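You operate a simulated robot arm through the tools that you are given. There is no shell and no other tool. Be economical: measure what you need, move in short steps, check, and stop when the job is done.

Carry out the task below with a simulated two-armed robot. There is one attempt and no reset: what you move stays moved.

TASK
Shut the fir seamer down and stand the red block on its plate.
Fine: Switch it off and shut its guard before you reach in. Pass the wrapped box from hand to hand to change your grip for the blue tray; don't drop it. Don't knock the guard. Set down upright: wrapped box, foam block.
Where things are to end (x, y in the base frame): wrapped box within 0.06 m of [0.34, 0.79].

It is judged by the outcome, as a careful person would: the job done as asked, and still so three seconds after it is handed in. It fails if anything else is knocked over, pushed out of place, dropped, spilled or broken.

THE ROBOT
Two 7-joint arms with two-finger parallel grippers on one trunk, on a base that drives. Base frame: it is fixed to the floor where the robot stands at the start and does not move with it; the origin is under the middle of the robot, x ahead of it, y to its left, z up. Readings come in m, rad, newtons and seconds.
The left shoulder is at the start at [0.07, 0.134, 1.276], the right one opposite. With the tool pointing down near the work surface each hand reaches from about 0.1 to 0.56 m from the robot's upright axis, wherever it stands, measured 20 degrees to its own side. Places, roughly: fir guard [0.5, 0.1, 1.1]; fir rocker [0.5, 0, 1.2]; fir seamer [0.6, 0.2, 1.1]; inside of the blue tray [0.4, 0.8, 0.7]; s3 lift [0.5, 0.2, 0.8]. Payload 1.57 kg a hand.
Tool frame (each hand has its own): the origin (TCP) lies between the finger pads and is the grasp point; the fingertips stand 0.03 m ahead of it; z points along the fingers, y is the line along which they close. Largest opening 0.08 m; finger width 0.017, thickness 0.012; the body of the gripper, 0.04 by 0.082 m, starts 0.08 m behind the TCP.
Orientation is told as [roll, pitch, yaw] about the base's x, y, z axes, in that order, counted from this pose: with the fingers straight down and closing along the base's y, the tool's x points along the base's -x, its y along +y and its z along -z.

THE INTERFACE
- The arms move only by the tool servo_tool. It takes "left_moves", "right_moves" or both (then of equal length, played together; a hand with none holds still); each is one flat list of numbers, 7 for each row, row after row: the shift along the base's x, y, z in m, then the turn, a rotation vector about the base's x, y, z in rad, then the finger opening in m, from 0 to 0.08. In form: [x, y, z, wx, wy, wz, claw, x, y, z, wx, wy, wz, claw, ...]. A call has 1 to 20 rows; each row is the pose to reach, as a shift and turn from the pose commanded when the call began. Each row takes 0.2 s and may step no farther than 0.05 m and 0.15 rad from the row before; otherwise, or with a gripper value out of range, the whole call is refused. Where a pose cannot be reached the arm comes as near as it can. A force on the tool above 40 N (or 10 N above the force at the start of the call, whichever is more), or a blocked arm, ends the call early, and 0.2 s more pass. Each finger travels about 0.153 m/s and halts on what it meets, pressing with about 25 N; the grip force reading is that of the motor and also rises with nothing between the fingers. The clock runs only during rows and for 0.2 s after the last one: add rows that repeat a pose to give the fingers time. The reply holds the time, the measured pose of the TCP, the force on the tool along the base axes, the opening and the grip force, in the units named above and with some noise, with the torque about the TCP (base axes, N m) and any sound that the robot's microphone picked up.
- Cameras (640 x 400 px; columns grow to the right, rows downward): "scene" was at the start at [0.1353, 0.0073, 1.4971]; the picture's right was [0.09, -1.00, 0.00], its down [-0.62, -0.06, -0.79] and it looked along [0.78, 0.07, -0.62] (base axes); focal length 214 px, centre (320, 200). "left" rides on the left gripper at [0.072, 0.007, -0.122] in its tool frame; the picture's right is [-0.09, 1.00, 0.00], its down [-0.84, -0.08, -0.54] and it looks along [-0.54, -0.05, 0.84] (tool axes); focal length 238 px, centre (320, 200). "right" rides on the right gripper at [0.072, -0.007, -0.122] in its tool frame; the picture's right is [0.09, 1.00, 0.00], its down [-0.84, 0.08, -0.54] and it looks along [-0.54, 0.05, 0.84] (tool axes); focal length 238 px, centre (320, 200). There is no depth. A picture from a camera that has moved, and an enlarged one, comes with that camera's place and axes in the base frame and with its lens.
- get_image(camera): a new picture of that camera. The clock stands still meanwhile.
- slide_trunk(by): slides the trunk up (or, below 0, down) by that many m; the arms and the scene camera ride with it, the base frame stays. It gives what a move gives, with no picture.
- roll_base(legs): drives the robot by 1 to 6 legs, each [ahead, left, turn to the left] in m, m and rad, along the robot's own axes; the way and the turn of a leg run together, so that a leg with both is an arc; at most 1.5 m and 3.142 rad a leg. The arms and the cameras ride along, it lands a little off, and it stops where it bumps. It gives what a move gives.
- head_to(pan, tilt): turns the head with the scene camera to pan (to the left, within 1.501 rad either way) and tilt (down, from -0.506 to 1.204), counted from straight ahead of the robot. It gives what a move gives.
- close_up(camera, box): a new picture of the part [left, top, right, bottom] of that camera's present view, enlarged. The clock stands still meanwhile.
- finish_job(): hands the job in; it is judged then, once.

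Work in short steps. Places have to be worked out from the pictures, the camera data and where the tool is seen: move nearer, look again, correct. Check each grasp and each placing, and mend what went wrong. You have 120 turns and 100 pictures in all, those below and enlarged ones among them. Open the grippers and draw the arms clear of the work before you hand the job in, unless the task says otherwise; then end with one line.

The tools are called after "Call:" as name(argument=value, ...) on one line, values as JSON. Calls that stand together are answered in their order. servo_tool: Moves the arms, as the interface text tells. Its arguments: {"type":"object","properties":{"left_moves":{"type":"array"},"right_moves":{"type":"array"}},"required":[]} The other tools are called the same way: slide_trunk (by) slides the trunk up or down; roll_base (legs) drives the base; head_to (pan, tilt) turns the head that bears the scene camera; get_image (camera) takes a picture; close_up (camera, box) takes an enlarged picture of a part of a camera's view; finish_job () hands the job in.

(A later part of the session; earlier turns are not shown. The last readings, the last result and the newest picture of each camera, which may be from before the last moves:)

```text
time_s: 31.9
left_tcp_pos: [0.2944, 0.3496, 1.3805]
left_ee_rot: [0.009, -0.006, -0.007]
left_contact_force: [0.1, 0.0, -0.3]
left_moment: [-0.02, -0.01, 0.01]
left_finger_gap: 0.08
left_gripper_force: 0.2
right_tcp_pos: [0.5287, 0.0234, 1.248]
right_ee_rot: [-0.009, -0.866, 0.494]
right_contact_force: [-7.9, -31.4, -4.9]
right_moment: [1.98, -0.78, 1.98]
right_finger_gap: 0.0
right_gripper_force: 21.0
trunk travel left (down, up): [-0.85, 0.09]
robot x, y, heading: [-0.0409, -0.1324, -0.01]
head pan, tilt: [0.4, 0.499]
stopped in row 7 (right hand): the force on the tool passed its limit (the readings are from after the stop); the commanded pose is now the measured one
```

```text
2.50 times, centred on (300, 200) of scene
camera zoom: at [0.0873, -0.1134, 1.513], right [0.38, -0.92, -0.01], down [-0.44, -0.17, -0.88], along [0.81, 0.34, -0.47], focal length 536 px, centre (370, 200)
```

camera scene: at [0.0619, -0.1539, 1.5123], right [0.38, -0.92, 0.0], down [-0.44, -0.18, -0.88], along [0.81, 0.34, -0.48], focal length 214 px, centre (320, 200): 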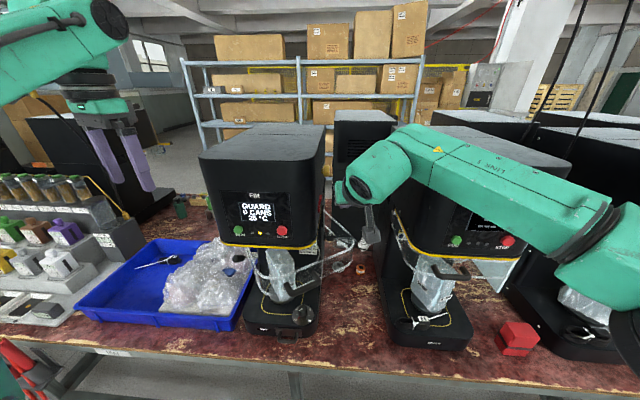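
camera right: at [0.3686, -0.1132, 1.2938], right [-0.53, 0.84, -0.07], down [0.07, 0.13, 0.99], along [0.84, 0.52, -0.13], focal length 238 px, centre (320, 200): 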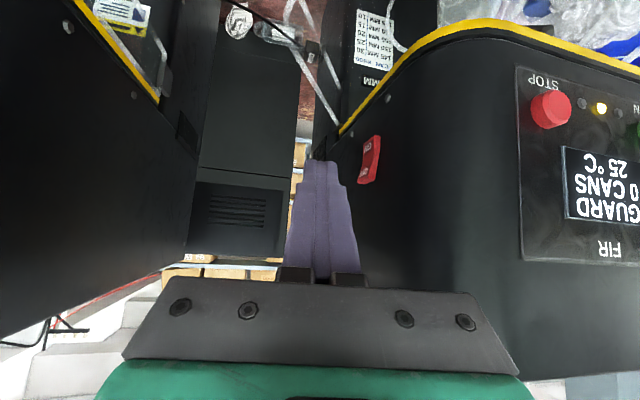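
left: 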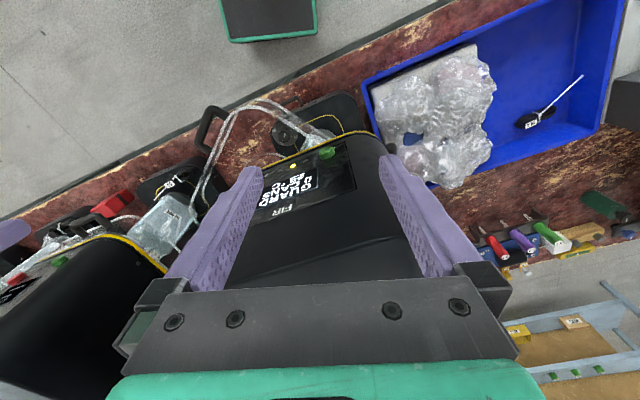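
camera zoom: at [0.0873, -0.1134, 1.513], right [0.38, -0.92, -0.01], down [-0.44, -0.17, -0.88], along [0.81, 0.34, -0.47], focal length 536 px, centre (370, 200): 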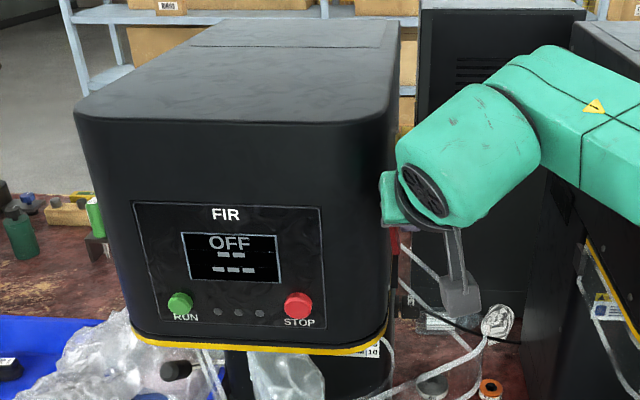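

Display reads OFF. Now I retreat the right hand up and away, then study the guard.

Call:
servo_tool(right_moves=[-0.01, -0.03, 0.005, 0, 0, 0, 0, -0.03, -0.06, 0.015, 0, 0, 0, 0, -0.06, -0.09, 0.03, 0, 0, 0, 0, -0.09, -0.12, 0.05, 0, 0, 0, 0, -0.12, -0.15, 0.07, 0, 0, 0, 0, -0.14, -0.18, 0.08, 0, 0, 0, 0])

Call:
head_to(pan=0.35, tilt=0.85)

Call:
get_image(camera="scene")

Call:
close_up(camera="scene", box=[200, 90, 400, 260])

Call:
get_image(camera="left")

```text
time_s: 33.3
left_tcp_pos: [0.2969, 0.3573, 1.376]
left_ee_rot: [0.004, -0.003, -0.007]
left_contact_force: [-0.1, -0.8, 0.2]
left_moment: [0.03, 0.02, 0.01]
left_finger_gap: 0.08
left_gripper_force: 0.1
right_tcp_pos: [0.3874, -0.1432, 1.3237]
right_ee_rot: [-0.012, -0.865, 0.505]
right_contact_force: [0.1, -0.5, -0.1]
right_moment: [0.06, -0.03, 0.03]
right_finger_gap: 0.0003
right_gripper_force: 21.4
trunk travel left (down, up): [-0.85, 0.09]
robot x, y, heading: [-0.0371, -0.1366, -0.004]
head pan, tilt: [0.4, 0.499]
```

```text
time_s: 34.2
left_tcp_pos: [0.2992, 0.3602, 1.3746]
left_ee_rot: [-0.001, 0.0, -0.008]
left_contact_force: [-0.1, 0.2, -0.4]
left_moment: [-0.02, 0.01, 0.0]
left_finger_gap: 0.08
left_gripper_force: 0.0
right_tcp_pos: [0.391, -0.1405, 1.3242]
right_ee_rot: [-0.014, -0.862, 0.508]
right_contact_force: [0.1, 0.4, -0.8]
right_moment: [0.01, -0.04, 0.0]
right_finger_gap: 0.0001
right_gripper_force: 21.4
trunk travel left (down, up): [-0.85, 0.09]
robot x, y, heading: [-0.0384, -0.1316, -0.005]
head pan, tilt: [0.351, 0.85]
```

```text
65 pictures are left
camera scene: at [0.0831, -0.1092, 1.4821], right [0.34, -0.94, 0.0], down [-0.71, -0.25, -0.66], along [0.62, 0.22, -0.75], focal length 214 px, centre (320, 200)
```

scene: 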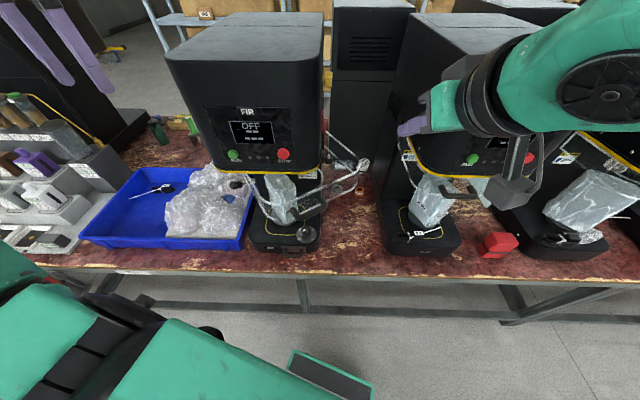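

```text
2.35 times, centred on (300, 175) of scene
camera zoom: at [0.0831, -0.1092, 1.4821], right [0.34, -0.94, 0.0], down [-0.71, -0.25, -0.66], along [0.62, 0.22, -0.75], focal length 505 px, centre (367, 259)
```

zoom: 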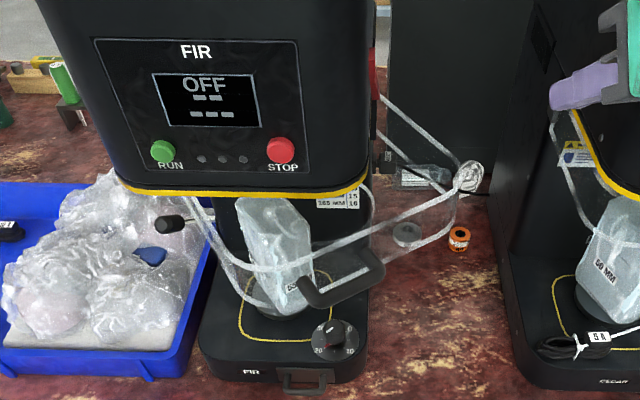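

```text
63 pictures are left
camera left: at [0.2281, 0.3689, 1.4967], right [0.1, 1.0, 0.0], down [0.84, -0.08, 0.54], along [0.54, -0.05, -0.84], focal length 238 px, centre (320, 200)
```

left: 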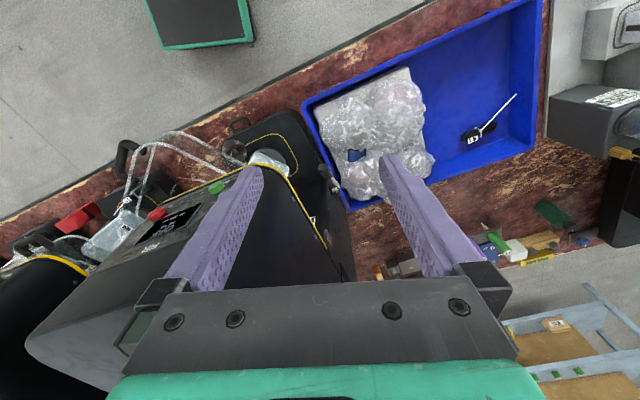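

The guard's front wall runs from about [0.33, 0.10] to [0.51, −0.06], i.e. ~28° open, hinge at right rear. I'll push in the pocket right of the handle. First, flatten the right tool's pitch and move the left hand further away.

Call:
servo_tool(left_moves=[-0.02, 0.04, 0, 0, 0, 0, 0.08, -0.04, 0.08, 0, 0, 0, 0, 0.08, -0.06, 0.12, 0, 0, 0, 0, 0.08], right_moves=[-0.01, 0, 0, 0.045, -0.075, 0, 0, -0.02, 0, 0, 0.09, -0.15, 0, 0, -0.03, -0.01, 0, 0.13, -0.226, 0, 0])

Call:
slide_trunk(by=-0.18)

Call:
get_image(camera="right")

Call:
get_image(camera="scene")

```text
time_s: 35.0
left_tcp_pos: [0.2538, 0.449, 1.374]
left_ee_rot: [0.004, -0.001, -0.009]
left_contact_force: [-0.2, -0.5, 0.1]
left_moment: [0.04, 0.04, 0.0]
left_finger_gap: 0.0799
left_gripper_force: 0.1
left hand out of reach, approached as far as the arm can: row 3
right_tcp_pos: [0.3609, -0.1543, 1.3245]
right_ee_rot: [-0.001, -1.126, 0.499]
right_contact_force: [-0.5, 0.9, -0.6]
right_moment: [0.01, 0.01, 0.03]
right_finger_gap: 0.0
right_gripper_force: 21.1
trunk travel left (down, up): [-0.85, 0.09]
robot x, y, heading: [-0.0425, -0.1376, -0.007]
head pan, tilt: [0.351, 0.85]
```

```text
time_s: 37.0
left_tcp_pos: [0.2528, 0.4504, 1.1935]
left_ee_rot: [0.001, 0.0, -0.007]
left_contact_force: [0.4, -0.8, 0.7]
left_moment: [0.0, -0.03, 0.02]
left_finger_gap: 0.0803
left_gripper_force: 0.1
right_tcp_pos: [0.3597, -0.1516, 1.1452]
right_ee_rot: [-0.005, -1.124, 0.5]
right_contact_force: [-0.6, -0.1, 0.9]
right_moment: [0.01, -0.01, 0.01]
right_finger_gap: 0.0002
right_gripper_force: 21.3
trunk travel left (down, up): [-0.67, 0.27]
robot x, y, heading: [-0.0393, -0.1357, -0.009]
head pan, tilt: [0.351, 0.85]
```

```text
62 pictures are left
camera right: at [0.2388, -0.2242, 1.1329], right [-0.51, 0.86, -0.09], down [-0.15, 0.01, 0.99], along [0.85, 0.52, 0.12], focal length 238 px, centre (320, 200)
```

right: 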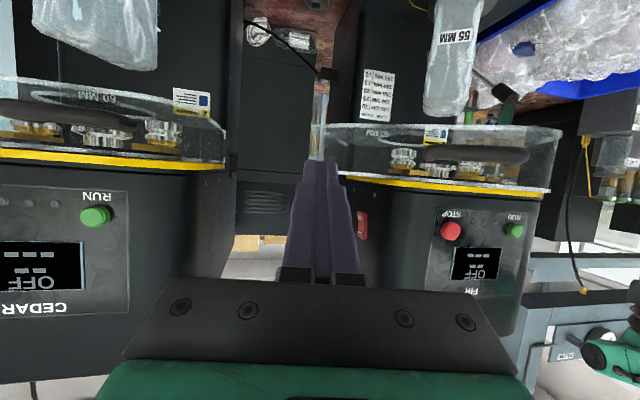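

```text
61 pictures are left
camera scene: at [0.0826, -0.1097, 1.3022], right [0.34, -0.94, 0.0], down [-0.71, -0.25, -0.66], along [0.62, 0.22, -0.75], focal length 214 px, centre (320, 200)
```

scene: 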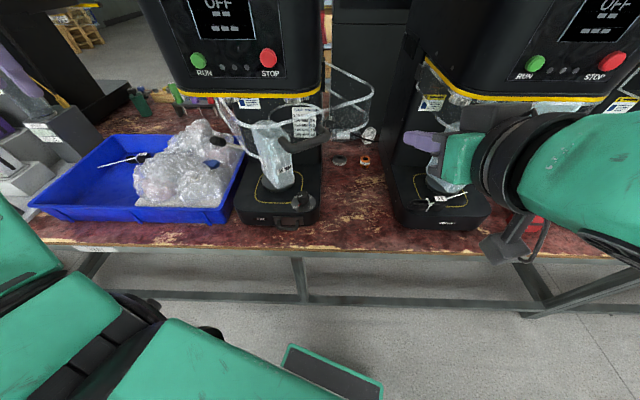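

Call:
close_up(camera="scene", box=[200, 50, 400, 200])

Call:
close_up(camera="right", box=[290, 90, 590, 280])

```text
2.67 times, centred on (300, 125) of scene
camera zoom: at [0.0826, -0.1097, 1.3022], right [0.34, -0.94, 0.0], down [-0.71, -0.25, -0.66], along [0.62, 0.22, -0.75], focal length 572 px, centre (373, 400)
```

zoom: 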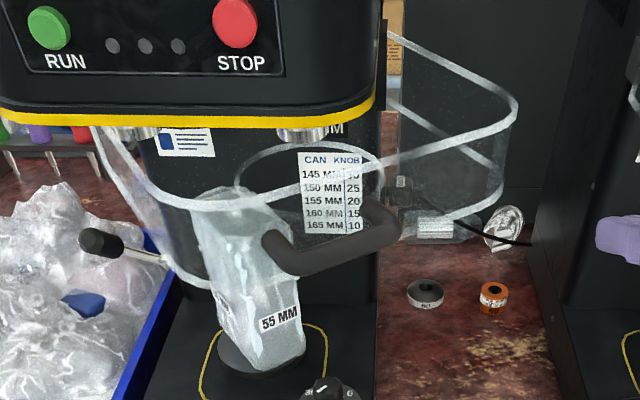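

```text
2.11 times, centred on (440, 185) of right
camera zoom: at [0.2388, -0.2242, 1.1329], right [-0.51, 0.86, -0.09], down [-0.15, 0.01, 0.99], along [0.85, 0.52, 0.12], focal length 502 px, centre (67, 232)
```

zoom: 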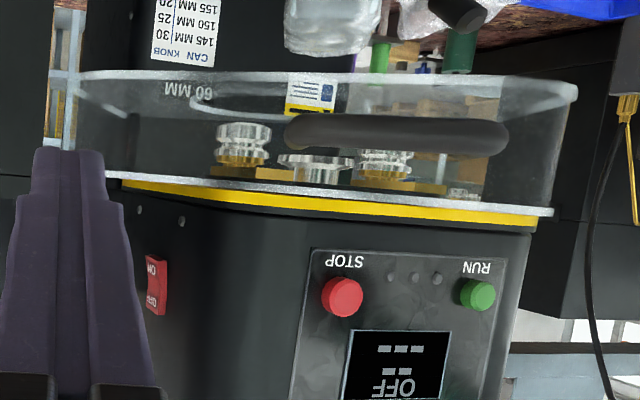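

Rocker flipped, confirmed. Handle bar runs [0.391,−0.015]→[0.329,0.039] at z≈1.105. I move the fingertip to just right of the handle's right leg, still outside the wall.

Call:
servo_tool(right_moves=[0.01, 0.026, -0.009, 0, 0, 0, 0, 0.018, 0.053, -0.018, 0, 0, 0, 0, 0.027, 0.079, -0.027, 0, 0, 0, 0, 0.042, 0.096, -0.027, 0, 0, 0, 0])

Call:
close_up(camera="scene", box=[200, 50, 400, 200])

Call:
get_image(camera="right")

```text
time_s: 38.0
left_tcp_pos: [0.2539, 0.4518, 1.1934]
left_ee_rot: [0.001, -0.001, -0.007]
left_contact_force: [0.2, -0.4, 0.0]
left_moment: [-0.02, 0.04, 0.0]
left_finger_gap: 0.08
left_gripper_force: 0.1
right_tcp_pos: [0.4039, -0.0559, 1.1159]
right_ee_rot: [-0.007, -1.125, 0.502]
right_contact_force: [0.4, -0.5, 0.0]
right_moment: [-0.02, -0.01, -0.03]
right_finger_gap: 0.0
right_gripper_force: 21.1
trunk travel left (down, up): [-0.67, 0.27]
robot x, y, heading: [-0.0381, -0.1338, -0.008]
head pan, tilt: [0.351, 0.85]
```

```text
2.67 times, centred on (300, 125) of scene
camera zoom: at [0.0836, -0.1087, 1.302], right [0.34, -0.94, 0.0], down [-0.71, -0.25, -0.66], along [0.62, 0.22, -0.75], focal length 572 px, centre (373, 400)
```

zoom: 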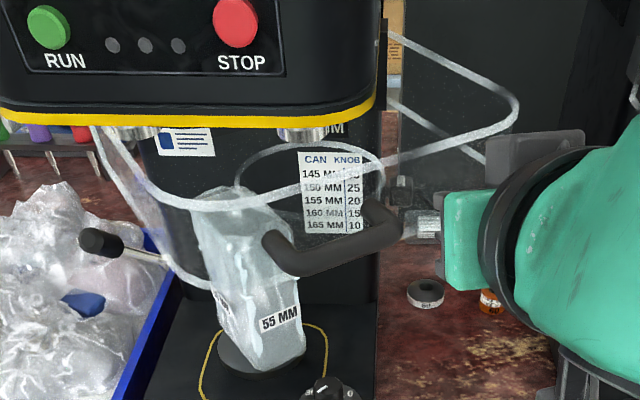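

```text
57 pictures are left
camera right: at [0.2819, -0.1278, 1.1041], right [-0.51, 0.86, -0.09], down [-0.15, 0.01, 0.99], along [0.85, 0.52, 0.12], focal length 238 px, centre (320, 200)
```

right: 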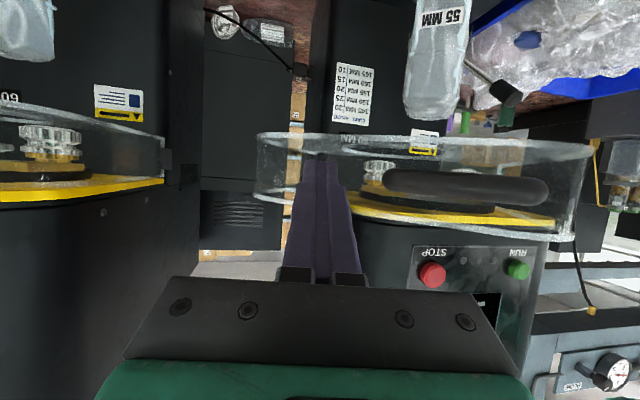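

Fingertip is in front of the wall right of the handle. I go slightly inward, then start pushing along the hinge arc.

Call:
servo_tool(right_moves=[0.013, 0.015, 0, 0, 0, 0, 0, 0.005, 0.031, 0, 0, 0, 0, 0, -0.002, 0.048, 0, 0, 0, 0, 0, -0.008, 0.066, 0, 0, 0, 0, 0])

Call:
close_up(camera="scene", box=[200, 50, 400, 200])

Call:
get_image(camera="right")

```text
time_s: 39.0
left_tcp_pos: [0.253, 0.4508, 1.1932]
left_ee_rot: [0.001, -0.002, -0.006]
left_contact_force: [0.1, 0.3, 0.1]
left_moment: [-0.04, 0.0, -0.02]
left_finger_gap: 0.0802
left_gripper_force: 0.0
right_tcp_pos: [0.394, 0.0106, 1.1179]
right_ee_rot: [-0.007, -1.124, 0.499]
right_contact_force: [-0.5, 0.4, 0.1]
right_moment: [0.01, 0.01, -0.04]
right_finger_gap: 0.0
right_gripper_force: 21.5
trunk travel left (down, up): [-0.67, 0.27]
robot x, y, heading: [-0.0435, -0.133, -0.003]
head pan, tilt: [0.351, 0.85]
```

```text
2.67 times, centred on (300, 125) of scene
camera zoom: at [0.0825, -0.1084, 1.3021], right [0.34, -0.94, 0.0], down [-0.71, -0.25, -0.66], along [0.62, 0.22, -0.75], focal length 572 px, centre (373, 400)
```

zoom: 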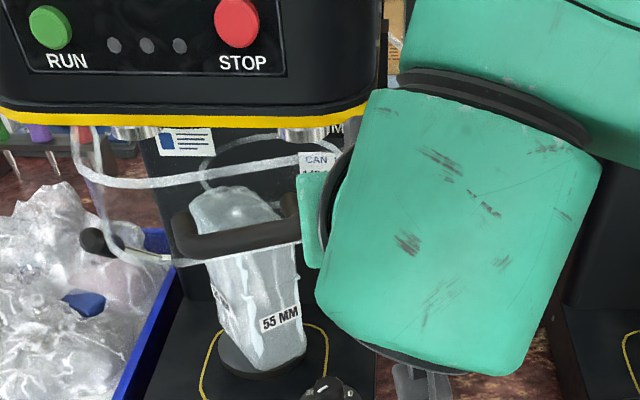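

```text
55 pictures are left
camera right: at [0.2727, -0.0612, 1.1055], right [-0.51, 0.86, -0.09], down [-0.15, 0.01, 0.99], along [0.85, 0.51, 0.12], focal length 238 px, centre (320, 200)
```

right: 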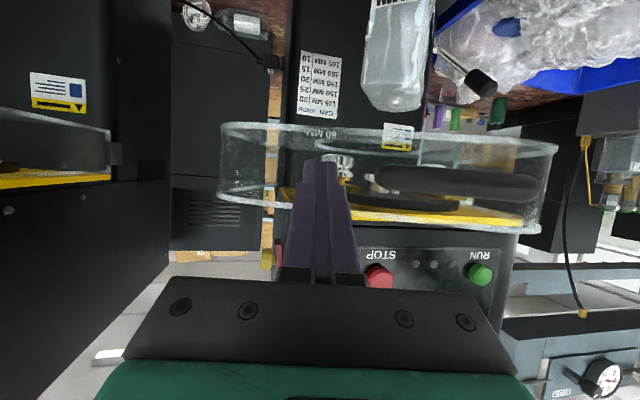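

The guard is closing with low force. Continue along the arc.

Call:
servo_tool(right_moves=[-0.0045, 0.018, 0, 0, 0, 0, 0, -0.0076, 0.036, 0, 0, 0, 0, 0, -0.0094, 0.054, 0, 0, 0, 0, 0])

Call:
get_image(camera="right")

Call:
close_up(camera="scene", box=[200, 50, 400, 200])

```text
time_s: 39.8
left_tcp_pos: [0.2522, 0.4509, 1.1936]
left_ee_rot: [0.0, -0.001, -0.007]
left_contact_force: [0.2, -0.3, -1.6]
left_moment: [0.02, -0.02, 0.03]
left_finger_gap: 0.0801
left_gripper_force: 0.0
right_tcp_pos: [0.3849, 0.0659, 1.1191]
right_ee_rot: [-0.005, -1.124, 0.502]
right_contact_force: [0.0, -0.2, -1.0]
right_moment: [0.01, 0.0, 0.01]
right_finger_gap: 0.0001
right_gripper_force: 21.2
trunk travel left (down, up): [-0.67, 0.27]
robot x, y, heading: [-0.0431, -0.1361, -0.011]
head pan, tilt: [0.351, 0.85]
```

```text
54 pictures are left
camera right: at [0.2628, -0.007, 1.1066], right [-0.51, 0.86, -0.09], down [-0.15, 0.01, 0.99], along [0.85, 0.52, 0.12], focal length 238 px, centre (320, 200)
```

right: 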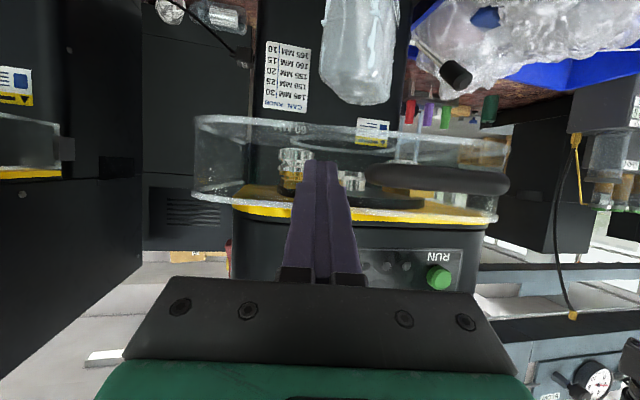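

```text
2.67 times, centred on (300, 125) of scene
camera zoom: at [0.0826, -0.1088, 1.3021], right [0.34, -0.94, 0.0], down [-0.71, -0.25, -0.66], along [0.62, 0.22, -0.75], focal length 572 px, centre (373, 400)
```

zoom: 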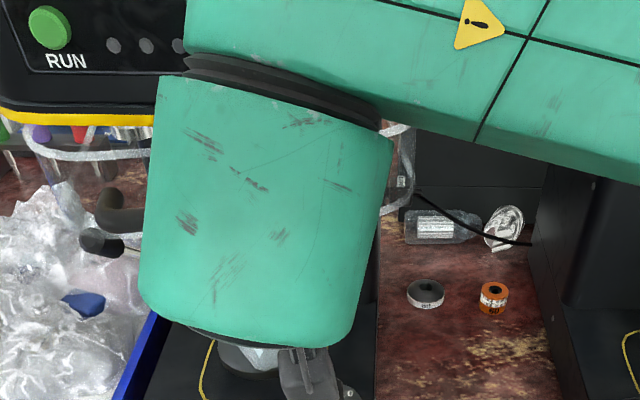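

Nearly closed. Continue gently in half steps until it meets its stop.

Call:
servo_tool(right_moves=[-0.0005, 0.009, 0, 0, 0, 0, 0, -0.0006, 0.018, 0, 0, 0, 0, 0, 0, 0.027, 0, 0, 0, 0, 0, 0.0007, 0.036, 0, 0, 0, 0, 0])

Call:
get_image(camera="right")

```text
time_s: 40.8
left_tcp_pos: [0.2525, 0.4519, 1.1944]
left_ee_rot: [0.001, -0.002, -0.007]
left_contact_force: [-0.2, 0.2, 0.5]
left_moment: [-0.04, -0.01, -0.01]
left_finger_gap: 0.08
left_gripper_force: 0.1
right_tcp_pos: [0.3843, 0.1013, 1.1193]
right_ee_rot: [-0.008, -1.124, 0.503]
right_contact_force: [-3.0, 1.2, -0.1]
right_moment: [-0.01, -0.01, 0.04]
right_finger_gap: 0.0004
right_gripper_force: 21.9
trunk travel left (down, up): [-0.67, 0.27]
robot x, y, heading: [-0.0368, -0.1344, -0.006]
head pan, tilt: [0.351, 0.85]
```

```text
52 pictures are left
camera right: at [0.2633, 0.029, 1.1067], right [-0.51, 0.86, -0.09], down [-0.15, 0.01, 0.99], along [0.85, 0.52, 0.12], focal length 238 px, centre (320, 200)
```

right: 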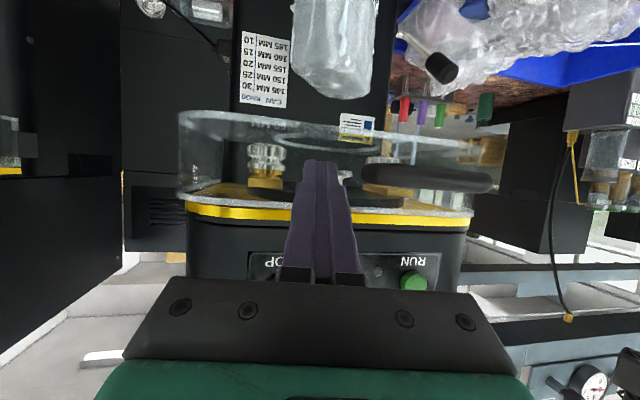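

Almost aligned. A little more with the force limit as stop.

Call:
servo_tool(right_moves=[0.001, 0.007, 0, 0, 0, 0, 0, 0.002, 0.014, 0, 0, 0, 0, 0, 0.003, 0.021, 0, 0, 0, 0, 0, 0.005, 0.028, 0, 0, 0, 0, 0])

Call:
get_image(camera="right")

```text
time_s: 41.7
left_tcp_pos: [0.2489, 0.4418, 1.1993]
left_ee_rot: [0.007, -0.007, -0.012]
left_contact_force: [-0.5, 0.3, 0.5]
left_moment: [0.03, -0.07, 0.0]
left_finger_gap: 0.0798
left_gripper_force: 0.1
right_tcp_pos: [0.3858, 0.1134, 1.1191]
right_ee_rot: [-0.005, -1.12, 0.485]
right_contact_force: [-11.9, -24.3, 0.9]
right_moment: [-0.15, 0.0, -0.71]
right_finger_gap: 0.0
right_gripper_force: 21.5
trunk travel left (down, up): [-0.67, 0.27]
robot x, y, heading: [-0.0413, -0.1354, -0.012]
head pan, tilt: [0.351, 0.85]
stopped in row 4 (right hand): the force on the tool passed its limit (the readings are from after the stop); the commanded pose is now the measured one
```

```text
51 pictures are left
camera right: at [0.2623, 0.0424, 1.1077], right [-0.49, 0.87, -0.09], down [-0.15, 0.02, 0.99], along [0.86, 0.5, 0.12], focal length 238 px, centre (320, 200)
```

right: 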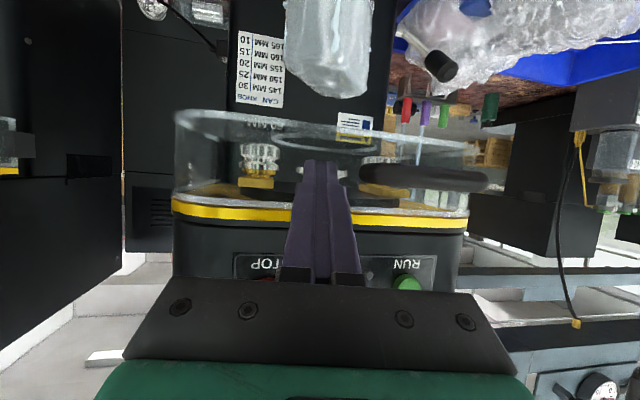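

The guard met its stop. I back straight off and check it stays shut.

Call:
servo_tool(right_moves=[-0.005, -0.015, 0, 0, 0, 0, 0, -0.03, -0.03, 0, 0, 0, 0, 0, -0.065, -0.06, 0, 0, 0, 0, 0, -0.1, -0.09, 0, 0, 0, 0, 0, -0.12, -0.13, 0, 0, 0, 0, 0, -0.13, -0.17, 0, 0, 0, 0, 0])

Call:
get_image(camera="right")

Call:
close_up(camera="scene", box=[200, 50, 400, 250])

```text
time_s: 43.1
left_tcp_pos: [0.2537, 0.447, 1.1952]
left_ee_rot: [0.003, -0.001, -0.009]
left_contact_force: [-0.2, -0.2, 0.3]
left_moment: [0.02, 0.0, -0.02]
left_finger_gap: 0.08
left_gripper_force: 0.1
right_tcp_pos: [0.2601, -0.0517, 1.1142]
right_ee_rot: [-0.009, -1.115, 0.493]
right_contact_force: [-0.8, 0.0, 0.5]
right_moment: [0.02, -0.01, 0.03]
right_finger_gap: 0.0
right_gripper_force: 20.9
trunk travel left (down, up): [-0.67, 0.27]
robot x, y, heading: [-0.0408, -0.137, -0.01]
head pan, tilt: [0.351, 0.85]
```

```text
50 pictures are left
camera right: at [0.1384, -0.1231, 1.1023], right [-0.5, 0.86, -0.09], down [-0.14, 0.02, 0.99], along [0.85, 0.51, 0.11], focal length 238 px, centre (320, 200)
```

right: 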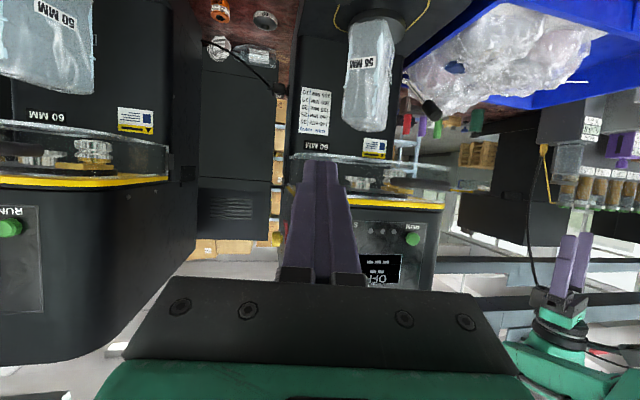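

```text
2.00 times, centred on (300, 150) of scene
camera zoom: at [0.0823, -0.113, 1.3022], right [0.33, -0.94, 0.0], down [-0.71, -0.25, -0.66], along [0.62, 0.22, -0.75], focal length 429 px, centre (360, 300)
```

zoom: 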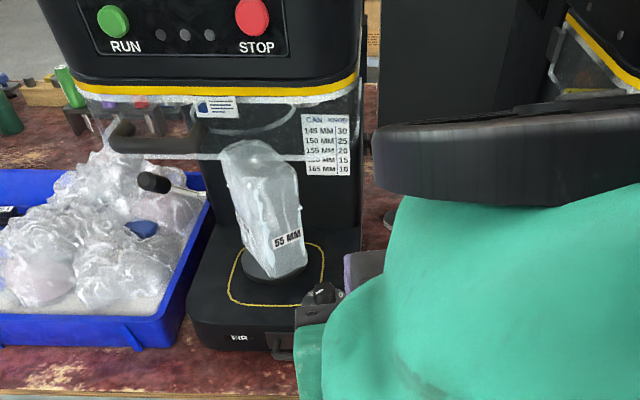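

Guard is shut flush with the yellow line. Next, the wrapped box: lower the trunk to bring the right hand level with it and look at its faces.

Call:
slide_trunk(by=-0.2)

Call:
get_image(camera="right")

Call:
close_up(camera="scene", box=[200, 50, 400, 200])

```text
time_s: 45.3
left_tcp_pos: [0.2537, 0.4483, 0.9939]
left_ee_rot: [0.001, -0.003, -0.008]
left_contact_force: [0.6, 0.5, 0.2]
left_moment: [-0.01, -0.02, 0.02]
left_finger_gap: 0.0799
left_gripper_force: 0.1
right_tcp_pos: [0.2603, -0.0499, 0.9128]
right_ee_rot: [-0.013, -1.113, 0.498]
right_contact_force: [0.2, -0.1, 0.4]
right_moment: [-0.01, 0.03, 0.01]
right_finger_gap: 0.0003
right_gripper_force: 20.8
trunk travel left (down, up): [-0.47, 0.47]
robot x, y, heading: [-0.0382, -0.1365, -0.008]
head pan, tilt: [0.351, 0.85]
```

```text
48 pictures are left
camera right: at [0.1387, -0.1205, 0.9024], right [-0.5, 0.86, -0.09], down [-0.14, 0.02, 0.99], along [0.85, 0.51, 0.11], focal length 238 px, centre (320, 200)
```

right: 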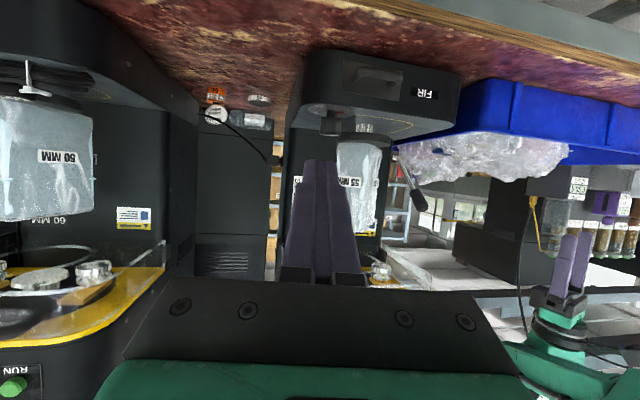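

```text
2.67 times, centred on (300, 125) of scene
camera zoom: at [0.0824, -0.1106, 1.1022], right [0.33, -0.94, 0.0], down [-0.71, -0.25, -0.66], along [0.62, 0.22, -0.75], focal length 572 px, centre (373, 400)
```

zoom: 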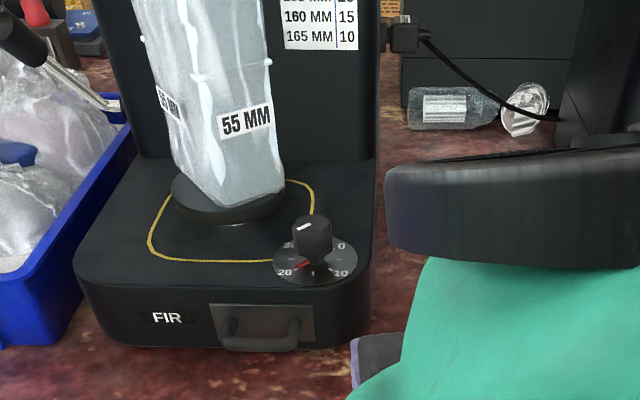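

The box's near face points toward [−0.63, −0.78]; I'll grip it square with tool yaw ≈51°. I shift the base left for reach (hand pulled back first), open the fingers and turn the hand.

Call:
servo_tool(right_moves=[-0.02, -0.02, 0, 0, 0, 0, 0.04, -0.04, -0.04, 0, 0, 0, 0, 0.08])

Call:
roll_base(legs=[[0.03, 0.12, 0]])

Call:
servo_tool(right_moves=[0.015, 0, -0.005, 0, 0, 0.13, 0.08, 0.03, 0, -0.01, 0, 0, 0.26, 0.08, 0.05, 0, -0.01, 0, 0, 0.39, 0.08])

Call:
get_image(camera="right")

Call:
get_image(camera="scene")

```text
time_s: 46.0
left_tcp_pos: [0.253, 0.4488, 0.9946]
left_ee_rot: [0.0, -0.002, -0.012]
left_contact_force: [-0.6, 0.4, 0.8]
left_moment: [0.01, -0.03, -0.02]
left_finger_gap: 0.0799
left_gripper_force: 0.2
right_tcp_pos: [0.2352, -0.0871, 0.9194]
right_ee_rot: [0.016, -1.131, 0.436]
right_contact_force: [9.5, -3.1, -0.3]
right_moment: [0.0, -0.09, 0.94]
right_finger_gap: 0.0803
right_gripper_force: 0.0
trunk travel left (down, up): [-0.47, 0.47]
robot x, y, heading: [-0.0439, -0.1361, -0.006]
head pan, tilt: [0.351, 0.85]
stopped in row 2 (right hand): the force on the tool passed its limit (the readings are from after the stop); the commanded pose is now the measured one
```

```text
time_s: 47.2
left_tcp_pos: [0.2847, 0.5678, 0.9936]
left_ee_rot: [0.001, -0.001, -0.008]
left_contact_force: [-1.4, -0.1, 0.3]
left_moment: [-0.04, 0.01, -0.01]
left_finger_gap: 0.08
left_gripper_force: 0.1
right_tcp_pos: [0.2669, 0.0298, 0.9179]
right_ee_rot: [0.017, -1.132, 0.435]
right_contact_force: [24.5, 0.4, -1.5]
right_moment: [0.09, -0.42, 1.51]
right_finger_gap: 0.08
right_gripper_force: 0.1
trunk travel left (down, up): [-0.47, 0.47]
robot x, y, heading: [-0.0085, -0.0161, -0.014]
head pan, tilt: [0.351, 0.85]
```

```text
time_s: 48.0
left_tcp_pos: [0.2855, 0.5655, 0.9942]
left_ee_rot: [0.001, 0.001, -0.01]
left_contact_force: [-0.4, 0.5, 0.4]
left_moment: [-0.01, 0.02, -0.01]
left_finger_gap: 0.0801
left_gripper_force: 0.1
right_tcp_pos: [0.3188, 0.0305, 0.9075]
right_ee_rot: [0.024, -1.134, 0.821]
right_contact_force: [0.2, 0.2, 0.5]
right_moment: [0.01, 0.0, -0.01]
right_finger_gap: 0.08
right_gripper_force: 0.1
trunk travel left (down, up): [-0.47, 0.47]
robot x, y, heading: [-0.0088, -0.014, -0.013]
head pan, tilt: [0.351, 0.85]
```

```text
46 pictures are left
camera right: at [0.2288, -0.0788, 0.8943], right [-0.77, 0.63, -0.07], down [-0.14, -0.06, 0.99], along [0.62, 0.77, 0.13], focal length 238 px, centre (320, 200)
```

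right: 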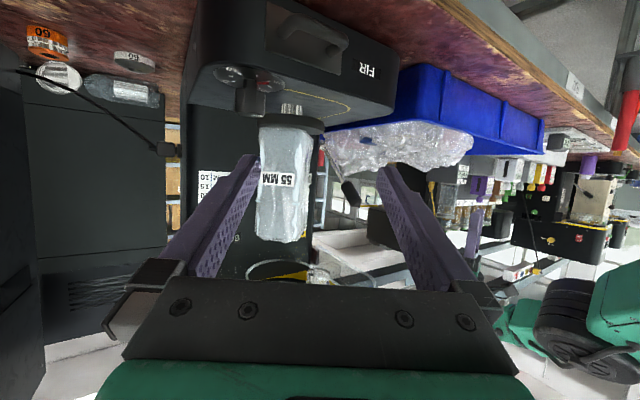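

```text
45 pictures are left
camera scene: at [0.1138, 0.0067, 1.1021], right [0.33, -0.94, 0.0], down [-0.71, -0.25, -0.66], along [0.62, 0.22, -0.75], focal length 214 px, centre (320, 200)
```

scene: 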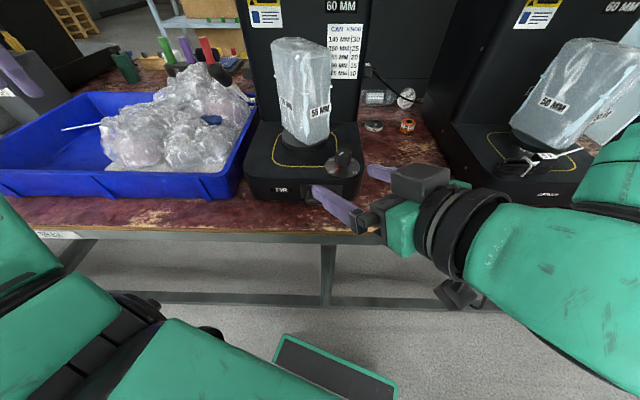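

Call:
close_up(camera="right", box=[220, 90, 360, 270])

Call:
close_up(camera="scene", box=[240, 20, 380, 180])

```text
2.22 times, centred on (290, 180) of right
camera zoom: at [0.2288, -0.0788, 0.8943], right [-0.77, 0.63, -0.07], down [-0.14, -0.06, 0.99], along [0.62, 0.77, 0.13], focal length 530 px, centre (387, 244)
```

zoom: 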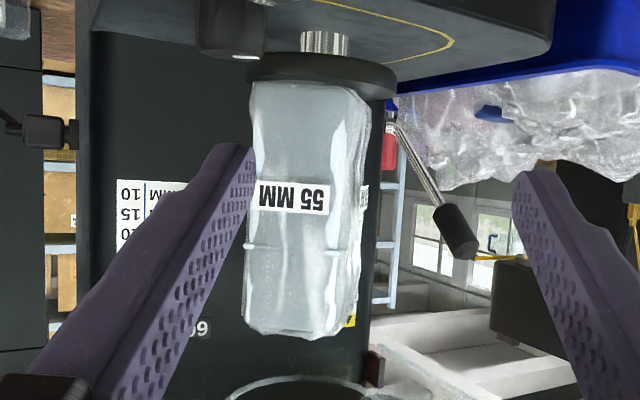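

```text
2.50 times, centred on (310, 100) of scene
camera zoom: at [0.1138, 0.0067, 1.1021], right [0.33, -0.94, 0.0], down [-0.71, -0.25, -0.66], along [0.62, 0.22, -0.75], focal length 536 px, centre (345, 450)
```

zoom: 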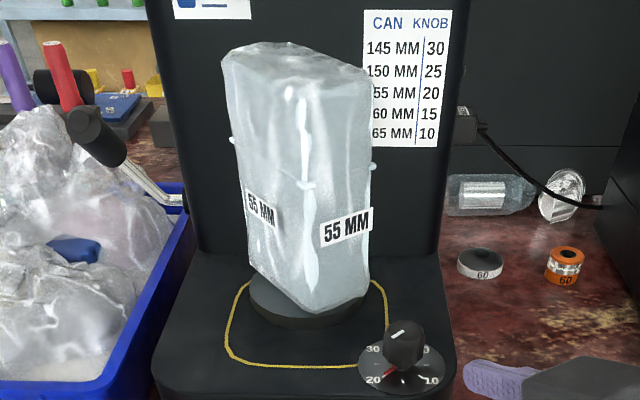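

Box is ~6 cm wide, centre ≈ [0.513, 0.183], its faces at yaw ≈60°. I turn the hand to 60° and move to 10 cm short of it.

Call:
servo_tool(right_moves=[0.036, 0.008, 0, 0, 0, 0.06, 0.08, 0.072, 0.022, 0, 0, 0, 0.12, 0.08, 0.108, 0.044, 0, 0, 0, 0.18, 0.08, 0.144, 0.066, 0, 0, 0, 0.22, 0.08])

Call:
get_image(camera="right")

Call:
get_image(camera="scene")

```text
time_s: 49.0
left_tcp_pos: [0.2856, 0.5684, 0.993]
left_ee_rot: [0.002, -0.001, -0.009]
left_contact_force: [-0.3, -1.2, -0.5]
left_moment: [0.01, 0.0, 0.02]
left_finger_gap: 0.08
left_gripper_force: 0.0
right_tcp_pos: [0.4535, 0.0915, 0.9086]
right_ee_rot: [0.018, -1.134, 1.037]
right_contact_force: [0.1, 0.1, -0.4]
right_moment: [-0.02, 0.0, 0.01]
right_finger_gap: 0.0801
right_gripper_force: 0.0
right hand out of reach, approached as far as the arm can: row 4
trunk travel left (down, up): [-0.47, 0.47]
robot x, y, heading: [-0.0109, -0.0178, -0.011]
head pan, tilt: [0.351, 0.85]
```

```text
42 pictures are left
camera right: at [0.3886, -0.0334, 0.8954], right [-0.89, 0.46, -0.08], down [-0.13, -0.08, 0.99], along [0.45, 0.88, 0.13], focal length 238 px, centre (320, 200)
```

right: 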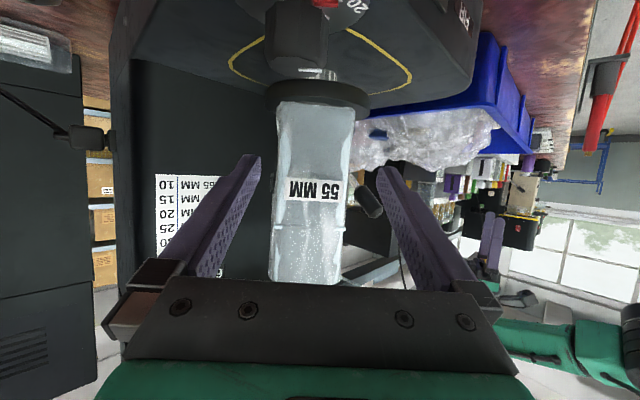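

```text
41 pictures are left
camera scene: at [0.1132, 0.0081, 1.1021], right [0.33, -0.94, 0.0], down [-0.71, -0.25, -0.66], along [0.62, 0.22, -0.75], focal length 214 px, centre (320, 200)
```

scene: 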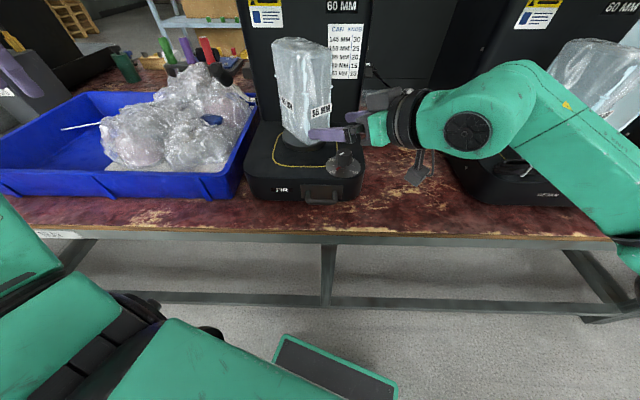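

The hand is square to the box but at its reach limit. I back the hand off, shift the base left/ahead, then approach again.

Call:
servo_tool(right_moves=[-0.02, -0.03, 0, 0, 0, 0, 0.08, -0.04, -0.06, 0, 0, 0, 0, 0.08, -0.055, -0.09, 0, 0, 0, 0, 0.08])

Call:
roll_base(legs=[[0.02, 0.1, 0]])

Call:
get_image(camera="right")

```text
time_s: 49.8
left_tcp_pos: [0.2842, 0.5684, 0.9945]
left_ee_rot: [0.001, -0.002, -0.009]
left_contact_force: [0.0, -0.2, 0.7]
left_moment: [-0.04, -0.02, -0.01]
left_finger_gap: 0.0802
left_gripper_force: 0.1
right_tcp_pos: [0.4186, 0.0419, 0.9086]
right_ee_rot: [0.019, -1.134, 1.043]
right_contact_force: [-0.1, 0.4, -0.3]
right_moment: [0.01, -0.01, 0.01]
right_finger_gap: 0.0802
right_gripper_force: 0.1
right hand out of reach, approached as far as the arm can: row 2, 3
trunk travel left (down, up): [-0.47, 0.47]
robot x, y, heading: [-0.0099, -0.0183, -0.006]
head pan, tilt: [0.351, 0.85]
```

```text
time_s: 51.0
left_tcp_pos: [0.3062, 0.6657, 0.9936]
left_ee_rot: [0.001, -0.002, -0.013]
left_contact_force: [0.3, -0.6, 0.5]
left_moment: [-0.03, 0.0, -0.02]
left_finger_gap: 0.0801
left_gripper_force: 0.2
right_tcp_pos: [0.4406, 0.1408, 0.9094]
right_ee_rot: [0.019, -1.134, 1.04]
right_contact_force: [-0.7, -0.2, -0.4]
right_moment: [-0.01, 0.03, -0.02]
right_finger_gap: 0.0795
right_gripper_force: 0.1
trunk travel left (down, up): [-0.47, 0.47]
robot x, y, heading: [0.0109, 0.0813, -0.011]
head pan, tilt: [0.351, 0.85]
```

```text
40 pictures are left
camera right: at [0.376, 0.015, 0.8957], right [-0.89, 0.45, -0.08], down [-0.13, -0.08, 0.99], along [0.44, 0.89, 0.13], focal length 238 px, centre (320, 200)
```

right: 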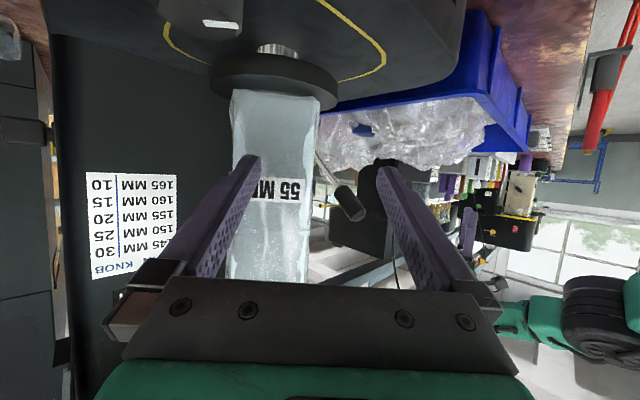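

Call:
servo_tool(right_moves=[0.013, -0.02, 0, 0, 0, 0, 0.08, 0.0305, -0.029, 0, 0, 0, 0, 0.08, 0.036, -0.02, 0, 0, 0, 0, 0.08, 0.046, -0.003, 0, 0, 0, 0, 0.08])

Call:
get_image(camera="right")

```text
time_s: 52.0
left_tcp_pos: [0.3065, 0.6646, 0.9949]
left_ee_rot: [0.001, -0.001, -0.011]
left_contact_force: [0.4, 0.5, -0.2]
left_moment: [0.0, 0.01, 0.03]
left_finger_gap: 0.08
left_gripper_force: 0.0
right_tcp_pos: [0.4405, 0.1402, 0.909]
right_ee_rot: [0.02, -1.132, 1.041]
right_contact_force: [0.6, 0.8, 0.5]
right_moment: [0.0, 0.01, 0.02]
right_finger_gap: 0.0802
right_gripper_force: 0.0
right hand out of reach, approached as far as the arm can: row 1, 2, 3, 4
trunk travel left (down, up): [-0.47, 0.47]
robot x, y, heading: [0.009, 0.0856, -0.012]
head pan, tilt: [0.351, 0.85]
```

```text
39 pictures are left
camera right: at [0.376, 0.0148, 0.8956], right [-0.89, 0.45, -0.08], down [-0.13, -0.08, 0.99], along [0.44, 0.89, 0.13], focal length 238 px, centre (320, 200)
```

right: 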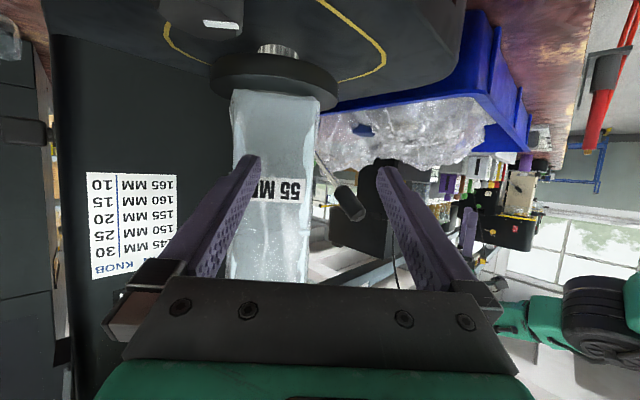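

The right wrist is at a joint limit for this yaw. The left arm can mirror a well-proven posture (yaw −30°) and grip the other pair of faces, so I'll take the box with the left hand and pass to the right. First back out with the base.

Call:
roll_base(legs=[[-0.1, -0.1, 0], [-0.15, 0, 0]])

Call:
servo_tool(right_moves=[-0.01, -0.02, 0.02, 0, 0, -0.13, 0.08, -0.02, -0.04, 0.05, 0, 0, -0.26, 0.08, -0.03, -0.06, 0.08, 0, 0, -0.39, 0.08, -0.04, -0.08, 0.11, 0, 0, -0.52, 0.08, -0.05, -0.1, 0.14, 0, 0, -0.65, 0.08, -0.06, -0.12, 0.16, 0, 0, -0.78, 0.08, -0.06, -0.14, 0.18, 0, 0, -0.91, 0.08, -0.06, -0.16, 0.2, 0, 0, -1.04, 0.08])

```text
time_s: 54.3
left_tcp_pos: [0.0565, 0.5695, 0.9939]
left_ee_rot: [0.002, -0.002, -0.014]
left_contact_force: [-0.5, 0.3, 0.3]
left_moment: [-0.01, -0.01, -0.02]
left_finger_gap: 0.08
left_gripper_force: 0.1
right_tcp_pos: [0.1887, 0.0431, 0.9095]
right_ee_rot: [0.019, -1.132, 1.04]
right_contact_force: [0.0, 0.2, -0.2]
right_moment: [0.01, 0.0, -0.03]
right_finger_gap: 0.08
right_gripper_force: 0.1
trunk travel left (down, up): [-0.47, 0.47]
robot x, y, heading: [-0.2391, -0.0083, -0.011]
head pan, tilt: [0.351, 0.85]
```

```text
time_s: 56.1
left_tcp_pos: [0.057, 0.5693, 0.994]
left_ee_rot: [0.003, -0.002, -0.013]
left_contact_force: [-0.5, 0.8, -0.3]
left_moment: [0.05, 0.0, -0.01]
left_finger_gap: 0.0802
left_gripper_force: 0.0
right_tcp_pos: [0.1289, -0.1193, 1.109]
right_ee_rot: [0.02, -1.132, -0.004]
right_contact_force: [-0.1, -0.2, -0.3]
right_moment: [-0.01, -0.01, 0.0]
right_finger_gap: 0.08
right_gripper_force: 0.1
trunk travel left (down, up): [-0.47, 0.47]
robot x, y, heading: [-0.2401, -0.0136, -0.016]
head pan, tilt: [0.351, 0.85]
```

Clear. Now the right hand goes back to pointing down and aside, and the left hand turns to point forward-right (yaw −30°).

Call:
servo_tool(left_moves=[0, -0.045, -0.004, -0.0267, -0.1003, -0.0421, 0.08, 0, -0.09, -0.008, -0.0534, -0.2005, -0.0842, 0.08, 0, -0.135, -0.012, -0.0801, -0.3008, -0.1262, 0.08, 0, -0.18, -0.016, -0.1068, -0.4011, -0.1683, 0.08, 0, -0.225, -0.02, -0.1335, -0.5014, -0.2104, 0.08, 0, -0.27, -0.024, -0.1601, -0.6016, -0.2525, 0.08, 0, -0.315, -0.028, -0.1868, -0.7019, -0.2946, 0.08, 0, -0.36, -0.032, -0.2135, -0.8022, -0.3367, 0.08, 0, -0.405, -0.036, -0.2402, -0.9025, -0.3787, 0.08, 0, -0.45, -0.04, -0.2669, -1.0027, -0.4208, 0.08, 0, -0.49, -0.044, -0.2936, -1.103, -0.4629, 0.08], right_moves=[0, -0.014, 0.005, 0, 0.103, 0, 0.08, 0, -0.027, 0.01, 0, 0.206, 0, 0.08, 0, -0.041, 0.015, 0, 0.309, 0, 0.08, 0, -0.054, 0.02, 0, 0.412, 0, 0.08, 0, -0.068, 0.025, 0, 0.515, 0, 0.08, 0, -0.082, 0.03, 0, 0.618, 0, 0.08, 0, -0.095, 0.035, 0, 0.72, 0, 0.08, 0, -0.109, 0.04, 0, 0.823, 0, 0.08, 0, -0.122, 0.045, 0, 0.926, 0, 0.08, 0, -0.136, 0.05, 0, 1.029, 0, 0.08, 0, -0.15, 0.055, 0, 1.132, 0, 0.08])

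```text
time_s: 58.5
left_tcp_pos: [0.0885, 0.0715, 1.031]
left_ee_rot: [0.031, -1.128, -0.555]
left_contact_force: [0.1, -0.5, -1.0]
left_moment: [0.0, -0.02, 0.01]
left_finger_gap: 0.0801
left_gripper_force: 0.0
left hand out of reach, approached as far as the arm can: row 9, 10, 11
right_tcp_pos: [0.1475, -0.247, 1.0393]
right_ee_rot: [0.025, -0.012, 0.0]
right_contact_force: [-0.3, -0.3, -0.5]
right_moment: [0.03, 0.0, -0.01]
right_finger_gap: 0.0801
right_gripper_force: 0.0
right hand out of reach, approached as far as the arm can: row 8, 9, 10, 11
trunk travel left (down, up): [-0.47, 0.47]
robot x, y, heading: [-0.241, -0.0147, -0.012]
head pan, tilt: [0.351, 0.85]
```

Call:
roll_base(legs=[[0, 0.36, 0]])

Call:
slide_trunk(by=-0.1)

Call:
servo_tool(left_moves=[0.02, -0.04, 0, 0, 0, 0, 0.08, 0.04, -0.08, -0.005, 0, 0, 0, 0.08, 0.05, -0.12, -0.01, 0, 0, 0, 0.08, 0.06, -0.16, -0.02, 0, 0, 0, 0.08])

Call:
get_image(camera="left")

```text
time_s: 60.8
left_tcp_pos: [0.0935, 0.4361, 1.0316]
left_ee_rot: [0.029, -1.128, -0.554]
left_contact_force: [0.1, -0.6, -0.6]
left_moment: [0.03, -0.01, 0.03]
left_finger_gap: 0.0801
left_gripper_force: 0.0
right_tcp_pos: [0.1515, 0.1182, 1.0406]
right_ee_rot: [0.022, -0.015, -0.006]
right_contact_force: [0.6, 0.3, 0.0]
right_moment: [0.0, 0.01, -0.01]
right_finger_gap: 0.0799
right_gripper_force: 0.0
trunk travel left (down, up): [-0.47, 0.47]
robot x, y, heading: [-0.2375, 0.3479, -0.015]
head pan, tilt: [0.351, 0.85]
```

```text
time_s: 62.1
left_tcp_pos: [0.0919, 0.437, 0.9328]
left_ee_rot: [0.027, -1.127, -0.556]
left_contact_force: [-0.2, 0.2, -0.7]
left_moment: [-0.01, 0.02, -0.04]
left_finger_gap: 0.0799
left_gripper_force: 0.0
right_tcp_pos: [0.152, 0.1188, 0.9409]
right_ee_rot: [0.022, -0.013, -0.004]
right_contact_force: [0.4, 1.1, -1.1]
right_moment: [0.02, -0.02, 0.01]
right_finger_gap: 0.08
right_gripper_force: 0.1
trunk travel left (down, up): [-0.37, 0.57]
robot x, y, heading: [-0.2345, 0.3473, -0.017]
head pan, tilt: [0.351, 0.85]
```

```text
time_s: 63.1
left_tcp_pos: [0.156, 0.275, 0.9124]
left_ee_rot: [0.022, -1.128, -0.547]
left_contact_force: [0.6, 0.7, -0.1]
left_moment: [0.0, 0.0, 0.01]
left_finger_gap: 0.0798
left_gripper_force: 0.1
right_tcp_pos: [0.1544, 0.1182, 0.9394]
right_ee_rot: [0.022, -0.01, -0.005]
right_contact_force: [-0.3, -0.5, -0.3]
right_moment: [-0.02, 0.02, 0.03]
right_finger_gap: 0.0798
right_gripper_force: 0.0
trunk travel left (down, up): [-0.37, 0.57]
robot x, y, heading: [-0.2332, 0.3485, -0.017]
head pan, tilt: [0.351, 0.85]
```

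```text
38 pictures are left
camera left: at [0.0384, 0.3533, 0.9008], right [0.53, 0.84, 0.09], down [-0.16, -0.01, 0.99], along [0.83, -0.54, 0.13], focal length 238 px, centre (320, 200)
```

left: 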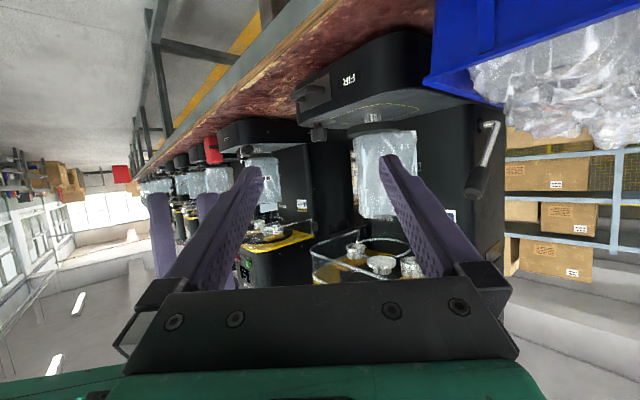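

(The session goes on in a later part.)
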